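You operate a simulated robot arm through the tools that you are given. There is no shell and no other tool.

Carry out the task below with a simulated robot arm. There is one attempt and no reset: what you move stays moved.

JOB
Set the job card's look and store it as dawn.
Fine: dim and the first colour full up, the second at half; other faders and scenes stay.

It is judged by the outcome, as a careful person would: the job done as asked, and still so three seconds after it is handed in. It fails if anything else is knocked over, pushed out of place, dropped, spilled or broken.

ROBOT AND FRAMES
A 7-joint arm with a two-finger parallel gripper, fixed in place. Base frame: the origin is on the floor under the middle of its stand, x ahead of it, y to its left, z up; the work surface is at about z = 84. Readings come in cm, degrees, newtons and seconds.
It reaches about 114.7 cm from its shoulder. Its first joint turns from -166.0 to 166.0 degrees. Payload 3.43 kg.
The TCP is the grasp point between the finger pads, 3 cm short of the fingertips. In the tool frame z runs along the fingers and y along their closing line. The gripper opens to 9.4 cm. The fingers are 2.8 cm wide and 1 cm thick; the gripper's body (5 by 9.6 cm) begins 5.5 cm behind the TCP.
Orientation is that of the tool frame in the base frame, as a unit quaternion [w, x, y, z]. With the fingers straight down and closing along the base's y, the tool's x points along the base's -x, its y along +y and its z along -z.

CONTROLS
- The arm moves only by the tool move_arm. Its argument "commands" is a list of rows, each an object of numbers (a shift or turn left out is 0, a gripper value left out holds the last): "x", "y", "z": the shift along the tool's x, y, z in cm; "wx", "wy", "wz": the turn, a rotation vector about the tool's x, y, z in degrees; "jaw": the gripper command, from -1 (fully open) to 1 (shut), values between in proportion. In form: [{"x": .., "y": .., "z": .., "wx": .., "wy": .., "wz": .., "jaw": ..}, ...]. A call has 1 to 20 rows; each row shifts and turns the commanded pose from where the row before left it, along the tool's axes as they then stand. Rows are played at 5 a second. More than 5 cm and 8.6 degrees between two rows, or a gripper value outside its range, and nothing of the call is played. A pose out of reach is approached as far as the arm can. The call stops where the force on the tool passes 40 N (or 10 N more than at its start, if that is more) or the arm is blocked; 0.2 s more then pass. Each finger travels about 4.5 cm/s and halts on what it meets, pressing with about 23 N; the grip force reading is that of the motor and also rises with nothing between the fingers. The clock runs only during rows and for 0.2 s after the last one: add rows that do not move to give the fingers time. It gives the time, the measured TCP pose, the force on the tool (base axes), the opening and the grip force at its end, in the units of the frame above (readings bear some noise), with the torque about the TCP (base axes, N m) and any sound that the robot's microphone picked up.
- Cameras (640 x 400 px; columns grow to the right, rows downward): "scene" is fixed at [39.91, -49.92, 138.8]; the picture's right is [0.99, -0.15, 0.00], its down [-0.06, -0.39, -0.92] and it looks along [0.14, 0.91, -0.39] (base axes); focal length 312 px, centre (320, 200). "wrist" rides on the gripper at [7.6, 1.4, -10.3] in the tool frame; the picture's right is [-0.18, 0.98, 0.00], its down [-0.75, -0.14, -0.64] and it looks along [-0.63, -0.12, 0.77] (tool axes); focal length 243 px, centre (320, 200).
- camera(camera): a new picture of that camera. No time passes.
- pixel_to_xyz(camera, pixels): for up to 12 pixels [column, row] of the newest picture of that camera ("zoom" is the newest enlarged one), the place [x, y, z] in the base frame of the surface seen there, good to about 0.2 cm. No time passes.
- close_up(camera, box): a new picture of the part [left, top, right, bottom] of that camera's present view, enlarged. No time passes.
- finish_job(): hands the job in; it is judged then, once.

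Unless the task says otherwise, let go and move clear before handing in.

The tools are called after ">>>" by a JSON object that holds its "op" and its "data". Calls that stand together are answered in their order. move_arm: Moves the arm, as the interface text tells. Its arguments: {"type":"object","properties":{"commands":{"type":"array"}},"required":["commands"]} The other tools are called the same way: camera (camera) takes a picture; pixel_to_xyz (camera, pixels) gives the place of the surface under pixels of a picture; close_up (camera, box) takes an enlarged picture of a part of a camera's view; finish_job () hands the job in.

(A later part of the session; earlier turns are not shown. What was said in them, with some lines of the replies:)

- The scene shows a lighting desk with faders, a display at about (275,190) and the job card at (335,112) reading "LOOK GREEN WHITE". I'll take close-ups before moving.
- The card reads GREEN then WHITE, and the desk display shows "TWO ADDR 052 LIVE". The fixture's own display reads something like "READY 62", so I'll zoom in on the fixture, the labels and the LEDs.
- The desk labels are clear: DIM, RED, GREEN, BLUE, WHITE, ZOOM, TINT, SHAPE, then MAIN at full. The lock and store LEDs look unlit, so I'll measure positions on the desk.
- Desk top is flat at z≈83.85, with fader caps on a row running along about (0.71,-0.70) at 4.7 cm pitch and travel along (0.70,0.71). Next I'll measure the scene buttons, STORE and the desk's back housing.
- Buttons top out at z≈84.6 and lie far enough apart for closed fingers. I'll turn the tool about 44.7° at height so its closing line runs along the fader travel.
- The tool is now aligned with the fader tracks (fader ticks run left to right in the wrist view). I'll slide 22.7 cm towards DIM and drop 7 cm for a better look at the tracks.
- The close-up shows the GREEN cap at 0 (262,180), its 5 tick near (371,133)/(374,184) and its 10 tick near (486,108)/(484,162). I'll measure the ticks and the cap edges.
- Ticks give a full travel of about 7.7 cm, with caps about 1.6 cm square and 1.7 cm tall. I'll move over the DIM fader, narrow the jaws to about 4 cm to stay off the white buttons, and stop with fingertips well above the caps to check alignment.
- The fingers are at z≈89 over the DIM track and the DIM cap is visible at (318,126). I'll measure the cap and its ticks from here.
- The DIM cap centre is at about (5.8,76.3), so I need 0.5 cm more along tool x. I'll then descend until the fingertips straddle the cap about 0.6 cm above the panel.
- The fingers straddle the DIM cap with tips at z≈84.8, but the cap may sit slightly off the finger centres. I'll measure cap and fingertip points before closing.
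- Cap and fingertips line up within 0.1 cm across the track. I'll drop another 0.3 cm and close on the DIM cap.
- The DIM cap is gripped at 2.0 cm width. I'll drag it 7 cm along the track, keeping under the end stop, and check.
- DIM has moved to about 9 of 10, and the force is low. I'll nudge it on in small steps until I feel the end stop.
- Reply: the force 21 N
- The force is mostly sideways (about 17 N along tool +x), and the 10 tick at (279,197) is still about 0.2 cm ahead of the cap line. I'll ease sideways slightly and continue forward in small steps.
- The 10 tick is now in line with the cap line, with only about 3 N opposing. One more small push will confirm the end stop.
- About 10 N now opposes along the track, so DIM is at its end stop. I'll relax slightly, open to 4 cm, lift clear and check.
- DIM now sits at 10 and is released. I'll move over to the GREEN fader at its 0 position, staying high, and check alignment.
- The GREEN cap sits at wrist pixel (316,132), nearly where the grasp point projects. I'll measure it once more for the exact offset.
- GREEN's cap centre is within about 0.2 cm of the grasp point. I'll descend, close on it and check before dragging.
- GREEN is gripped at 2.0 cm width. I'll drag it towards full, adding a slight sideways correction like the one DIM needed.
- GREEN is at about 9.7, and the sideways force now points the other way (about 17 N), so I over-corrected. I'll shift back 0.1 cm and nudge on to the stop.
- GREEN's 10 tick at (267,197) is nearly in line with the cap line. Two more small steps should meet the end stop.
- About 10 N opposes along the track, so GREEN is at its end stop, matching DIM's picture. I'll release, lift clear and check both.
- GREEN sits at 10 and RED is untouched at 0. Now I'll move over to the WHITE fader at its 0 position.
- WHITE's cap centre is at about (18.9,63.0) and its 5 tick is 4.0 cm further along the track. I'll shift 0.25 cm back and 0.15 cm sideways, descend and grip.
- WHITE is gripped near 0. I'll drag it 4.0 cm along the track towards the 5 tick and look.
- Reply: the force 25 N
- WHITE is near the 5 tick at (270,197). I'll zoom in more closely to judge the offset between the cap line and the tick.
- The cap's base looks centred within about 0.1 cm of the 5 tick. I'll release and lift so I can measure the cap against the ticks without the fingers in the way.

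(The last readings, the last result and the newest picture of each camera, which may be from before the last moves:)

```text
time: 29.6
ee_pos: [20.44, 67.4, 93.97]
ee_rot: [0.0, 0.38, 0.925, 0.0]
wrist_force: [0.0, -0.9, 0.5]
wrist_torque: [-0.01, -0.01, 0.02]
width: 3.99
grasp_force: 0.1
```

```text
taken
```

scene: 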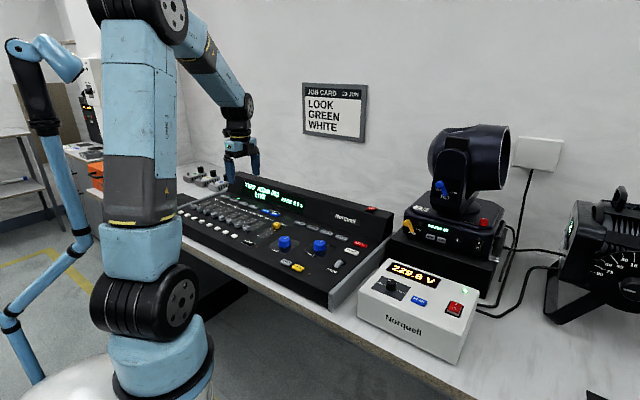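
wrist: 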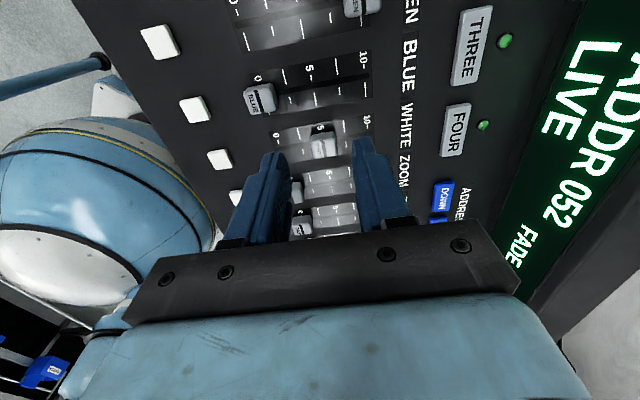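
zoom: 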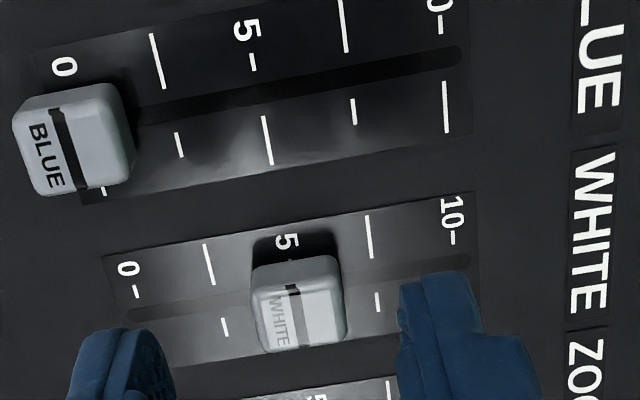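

The WHITE cap now sits around 5 with its line from (293,290) to (302,345) in the close-up. I'll measure the cap edges against the 2.5 and 7.5 ticks.

>>> {"op": "pixel_to_xyz", "data": {"camera": "zoom", "pixels": [[295, 296], [298, 320], [301, 340], [255, 305], [342, 290], [136, 291], [209, 265], [225, 327], [368, 237], [377, 302], [453, 238], [298, 348]]}}

>>> {"op": "close_up", "data": {"camera": "wrist", "box": [265, 105, 385, 180]}}

```text
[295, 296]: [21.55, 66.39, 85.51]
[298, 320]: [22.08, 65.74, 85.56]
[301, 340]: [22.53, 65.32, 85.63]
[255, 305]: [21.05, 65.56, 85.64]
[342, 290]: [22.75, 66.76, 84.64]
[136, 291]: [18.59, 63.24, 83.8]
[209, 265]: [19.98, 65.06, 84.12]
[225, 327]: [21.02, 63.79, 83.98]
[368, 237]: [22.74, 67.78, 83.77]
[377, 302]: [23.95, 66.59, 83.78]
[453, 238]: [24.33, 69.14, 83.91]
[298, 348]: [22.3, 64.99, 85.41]
```

```text
5.33 times, centred on (325, 142) of wrist
```

zoom: 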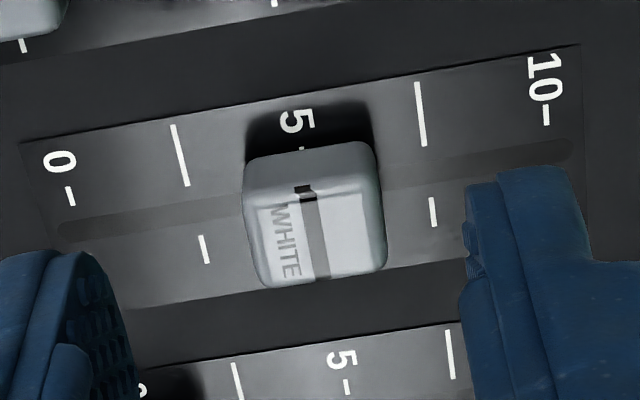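

The cap line reads about 62.3 along the track against the 5 tick at about 62.2, so WHITE is at half within about 1%. I'll close the fingers, raise and travel towards STORE, pausing partway to look from the scene camera.

>>> {"op": "move_arm", "data": {"commands": [{"z": -3, "jaw": 1}, {"z": -1}, {"x": -4, "y": 0.8}, {"x": -4.5, "y": 0.9}, {"x": -4.5, "y": 0.9}, {"x": -4.5, "y": 0.9}, {"x": -4.5, "y": 0.9}, {"x": -4.5, "y": 0.9}, {"x": -4.5, "y": 0.9}, {"x": -4.5, "y": 0.9}, {"x": -4.5, "y": 0.9}, {}]}}

>>> {"op": "camera", "data": {"camera": "scene"}}

>>> {"op": "close_up", "data": {"camera": "scene", "box": [175, 185, 290, 255]}}

>>> {"op": "camera", "data": {"camera": "wrist"}}

```text
time: 32.2
ee_pos: [54.55, 45.0, 97.91]
ee_rot: [0.0, 0.38, 0.925, 0.0]
wrist_force: [0.7, -0.5, -0.6]
wrist_torque: [-0.04, -0.05, 0.01]
width: 0.02
grasp_force: 23.2
```

```text
taken
```

scene: 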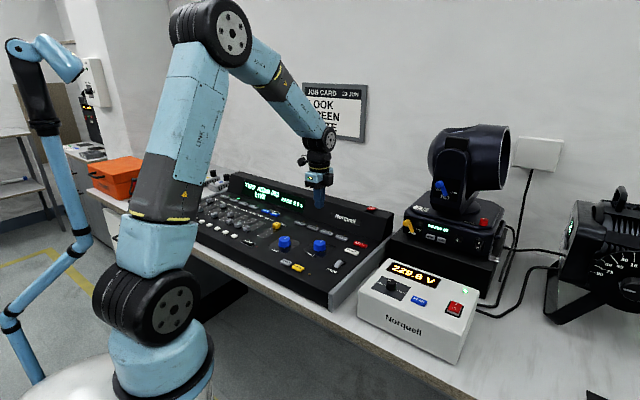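

```text
5.57 times, centred on (232, 220) of scene
```

zoom: 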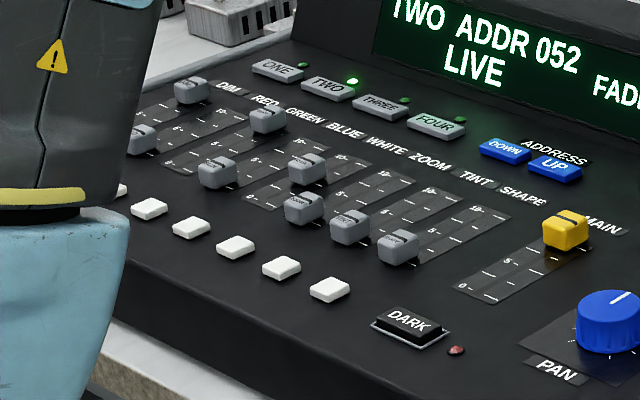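

```text
taken
```

wrist: 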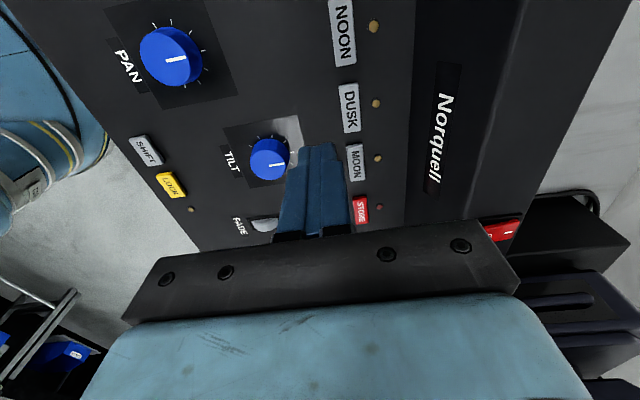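

DIM and GREEN are at full, WHITE is at half, and the others are unchanged. Before moving on to STORE I'll check clearances to the lamp and re-measure STORE.

>>> {"op": "pixel_to_xyz", "data": {"camera": "scene", "pixels": [[410, 228], [400, 245], [440, 150], [360, 244], [350, 251], [372, 209], [395, 240], [440, 185]]}}

>>> {"op": "close_up", "data": {"camera": "scene", "box": [270, 160, 400, 280]}}

```text
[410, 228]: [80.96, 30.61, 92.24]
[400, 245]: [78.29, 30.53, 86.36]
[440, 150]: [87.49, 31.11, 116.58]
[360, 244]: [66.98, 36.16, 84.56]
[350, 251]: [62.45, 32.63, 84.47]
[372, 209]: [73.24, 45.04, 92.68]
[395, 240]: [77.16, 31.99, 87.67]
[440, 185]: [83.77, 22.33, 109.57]
```

```text
3.33 times, centred on (335, 220) of scene
```

zoom: 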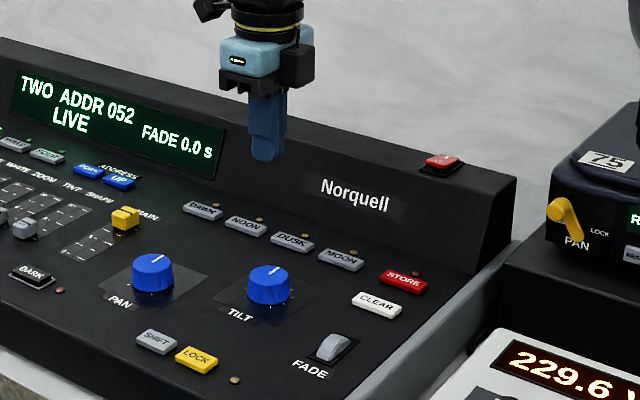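

The nearest lamp part is about 14 cm beyond STORE, so the path is clear. I'll move above STORE with closed fingers at about z=90 and check.

>>> {"op": "move_arm", "data": {"commands": [{"x": -3.7, "y": 0.7}, {"x": -3.7, "y": 0.7}, {"x": -3.7, "y": 0.7}, {"x": -3.55, "y": 0.55}, {"z": 2.5}, {"z": 2.5}, {}]}}

>>> {"op": "close_up", "data": {"camera": "scene", "box": [290, 160, 420, 280]}}

>>> {"op": "camera", "data": {"camera": "wrist"}}

```text
time: 33.8
ee_pos: [66.79, 36.61, 92.89]
ee_rot: [0.0, 0.381, 0.925, 0.0]
wrist_force: [-0.7, -0.2, 0.1]
wrist_torque: [-0.01, -0.03, 0.01]
width: 0.0
grasp_force: 22.9
```

```text
3.33 times, centred on (355, 220) of scene
```

zoom: 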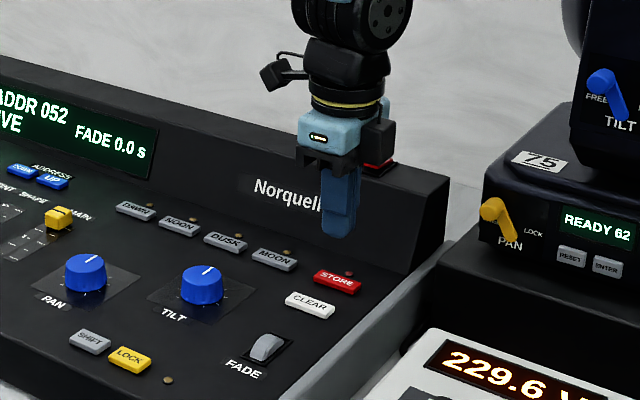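

```text
taken
```

wrist: 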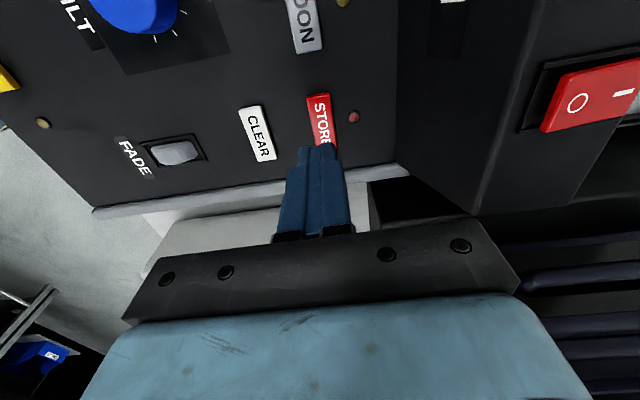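

The fingers are centred over STORE (wrist view (320,122)). I'll come down to just above it, then press in small steps watching force and sound.

>>> {"op": "move_arm", "data": {"commands": [{"z": 2.0}, {"z": 2.0}, {"z": 0.8}, {"z": 0.2}, {"z": 0.2}, {}]}}

>>> {"op": "close_up", "data": {"camera": "wrist", "box": [220, 80, 420, 205]}}

```text
time: 35.2
ee_pos: [66.69, 36.44, 87.79]
ee_rot: [0.0, 0.381, 0.925, -0.001]
wrist_force: [-0.8, 0.0, 0.3]
wrist_torque: [0.0, -0.01, -0.02]
width: 0.0
grasp_force: 23.2
```

```text
3.20 times, centred on (320, 142) of wrist
```

zoom: 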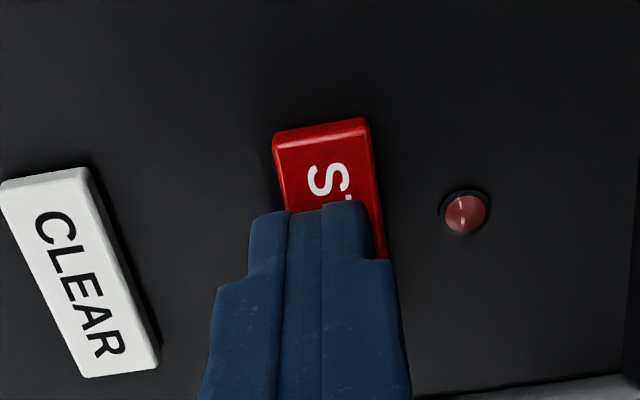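

The fingertip is just above STORE and slightly to the CLEAR side. I'll shift 0.3 cm towards STORE's centre and press in small steps.

>>> {"op": "move_arm", "data": {"commands": [{"y": 0.3}, {"z": 0.15}, {"z": 0.15}, {"z": 0.1}, {"z": 0.1}, {}]}}

>>> {"op": "close_up", "data": {"camera": "wrist", "box": [220, 80, 420, 205]}}

>>> {"op": "close_up", "data": {"camera": "scene", "box": [230, 160, 390, 280]}}

```text
time: 36.6
ee_pos: [66.97, 36.64, 87.25]
ee_rot: [0.0, 0.379, 0.925, 0.002]
wrist_force: [2.5, -0.7, 9.0]
wrist_torque: [0.0, -0.09, 0.01]
width: 0.02
grasp_force: 22.8
heard: click
```

```text
3.20 times, centred on (320, 142) of wrist
```

zoom: 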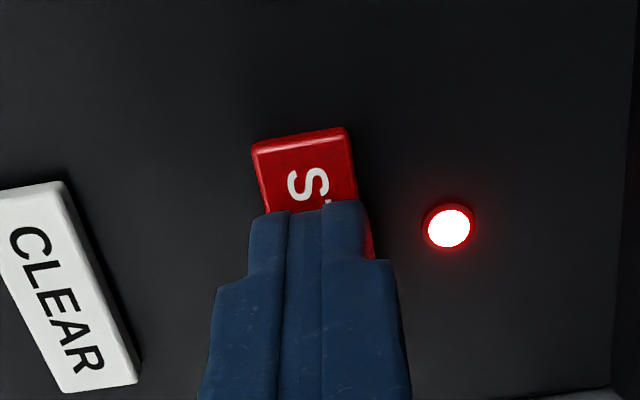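

```text
3.33 times, centred on (310, 220) of scene
```

zoom: 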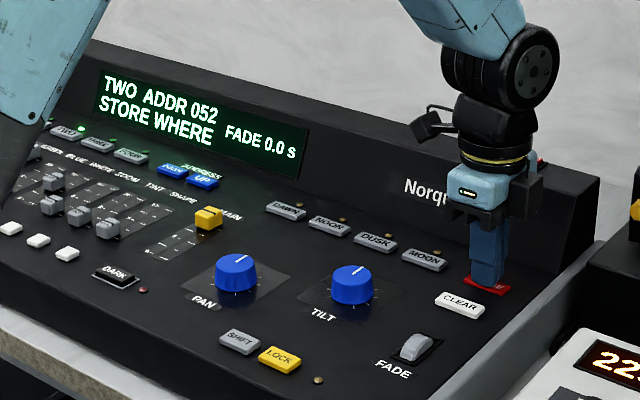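

A click was heard, STORE's LED lit, and the display reads "STORE WHERE". I'll lift and move along the row to DAWN, about 26 cm back along tool x, and look before pressing.

>>> {"op": "move_arm", "data": {"commands": [{"z": -1.5}, {"z": -2.5}, {"x": 4.3}, {"x": 4.35}, {"x": 4.35}, {"x": 4.35}, {"x": 4.3}, {"x": 4.3}, {}]}}

>>> {"op": "close_up", "data": {"camera": "wrist", "box": [220, 80, 420, 205]}}

>>> {"op": "close_up", "data": {"camera": "scene", "box": [230, 160, 390, 280]}}

```text
time: 38.6
ee_pos: [48.35, 54.84, 91.26]
ee_rot: [0.001, 0.38, 0.925, -0.001]
wrist_force: [-0.3, -0.9, -0.2]
wrist_torque: [-0.05, 0.02, 0.01]
width: 0.01
grasp_force: 23.3
```

```text
3.20 times, centred on (320, 142) of wrist
```

zoom: 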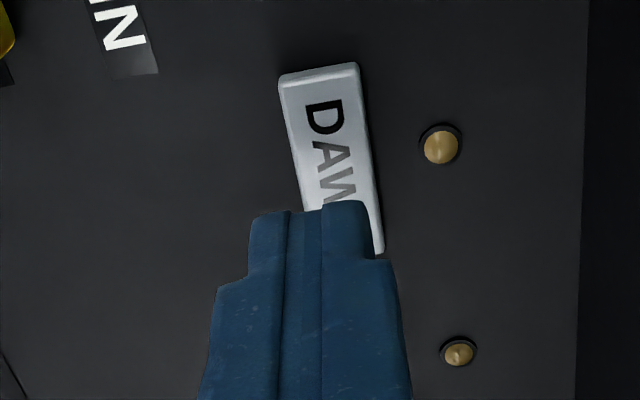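

```text
3.33 times, centred on (310, 220) of scene
```

zoom: 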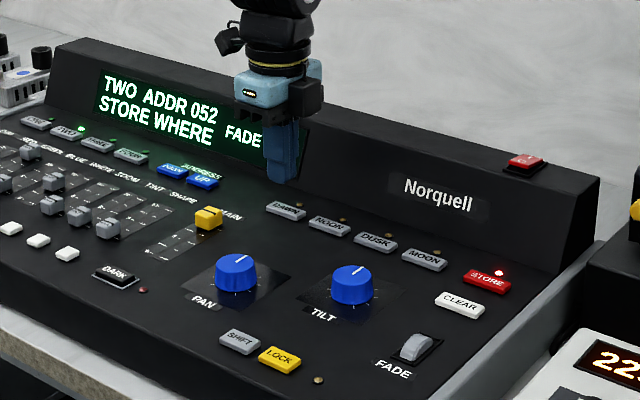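

The display still reads "STORE WHERE" and the fingers are over DAWN. I'll shift 0.2 cm towards its centre and come down to press it.

>>> {"op": "move_arm", "data": {"commands": [{"y": 0.2, "z": 1.5}, {"z": 1.5}, {"z": 0.4}, {"z": 0.15}, {"z": 0.15}, {"z": 0.1}, {"z": 0.1}, {}]}}

>>> {"op": "close_up", "data": {"camera": "wrist", "box": [220, 80, 420, 205]}}

>>> {"op": "close_up", "data": {"camera": "scene", "box": [230, 160, 390, 280]}}

```text
time: 40.4
ee_pos: [48.72, 55.12, 87.27]
ee_rot: [0.0, 0.38, 0.925, 0.0]
wrist_force: [-1.2, 1.7, 5.8]
wrist_torque: [0.04, 0.04, 0.02]
width: 0.01
grasp_force: 23.2
heard: click
```

```text
3.20 times, centred on (320, 142) of wrist
```

zoom: 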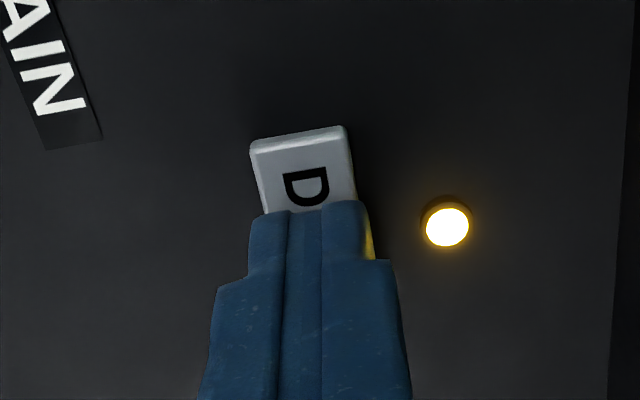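

```text
3.33 times, centred on (310, 220) of scene
```

zoom: 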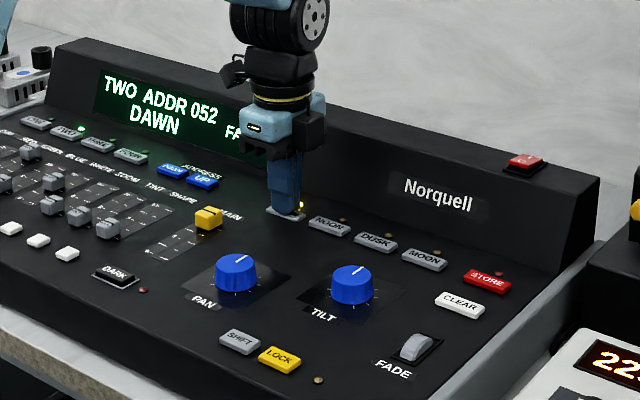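

A click was heard, DAWN's LED lit, STORE's LED went out and the display reads "DAWN". I'll lift straight up well clear and check the whole desk.

>>> {"op": "move_arm", "data": {"commands": [{"z": -1.5}, {"z": -3}, {"z": -4}, {"z": -4}, {"z": -4}, {}, {}]}}

>>> {"op": "camera", "data": {"camera": "scene"}}

>>> {"op": "close_up", "data": {"camera": "scene", "box": [170, 165, 400, 310]}}

>>> {"op": "close_up", "data": {"camera": "scene", "box": [175, 185, 290, 255]}}

```text
time: 42.0
ee_pos: [48.46, 55.14, 104.04]
ee_rot: [0.0, 0.381, 0.925, -0.001]
wrist_force: [-0.4, -0.1, -0.2]
wrist_torque: [0.03, 0.02, -0.02]
width: 0.0
grasp_force: 23.4
```

```text
taken
```

scene: 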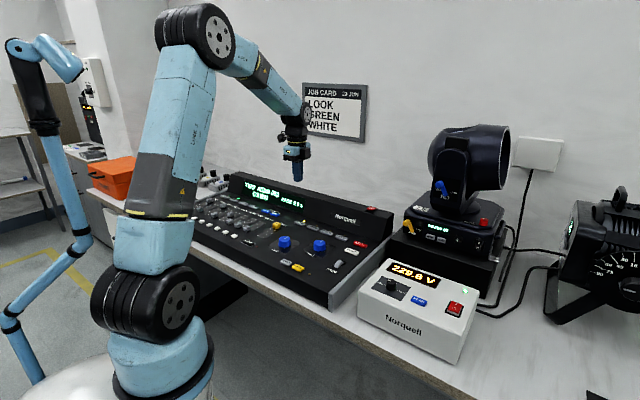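

```text
2.76 times, centred on (285, 238) of scene
```

zoom: 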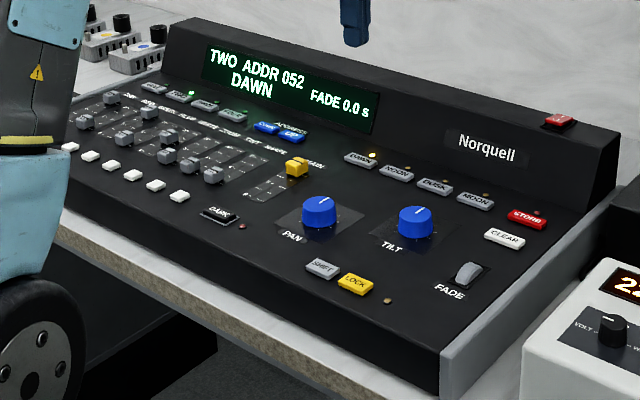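

```text
5.57 times, centred on (232, 220) of scene
```

zoom: 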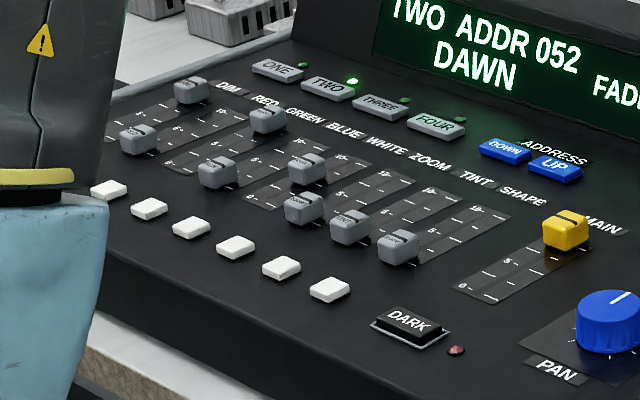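

DIM and GREEN are at full, WHITE is at half, and RED, BLUE, ZOOM, TINT, SHAPE and MAIN are where they started. The display reads "TWO ADDR 052 DAWN" with DAWN's LED lit, and the arm is clear at z≈104, so I'm handing the job in.

>>> {"op": "finish_job", "data": {}}

```text
The job is handed in.
```

The job card's look, green then white, is set on the desk and stored as DAWN. I've handed the job in.

- **Faders:** DIM and GREEN are pushed up to their end stops. WHITE is at half, which I measured at about 51–52%. The display shows no levels, so that figure comes from the cap's position against the tick marks. RED, BLUE, ZOOM, TINT, SHAPE and MAIN look unmoved in the final pictures.
- **Store:** I pressed STORE and the display read "STORE WHERE". Pressing DAWN then lit its LED and changed the display to "DAWN". I didn't press any other scene button.
- **Fixture:** I left fixture TWO selected at address 052, as it was at the start. The lamp's own display reads "READY 62". I didn't look into what that means, because the job didn't mention it.

Nothing was knocked or moved out of place that I could see, and the arm is clear above the desk.
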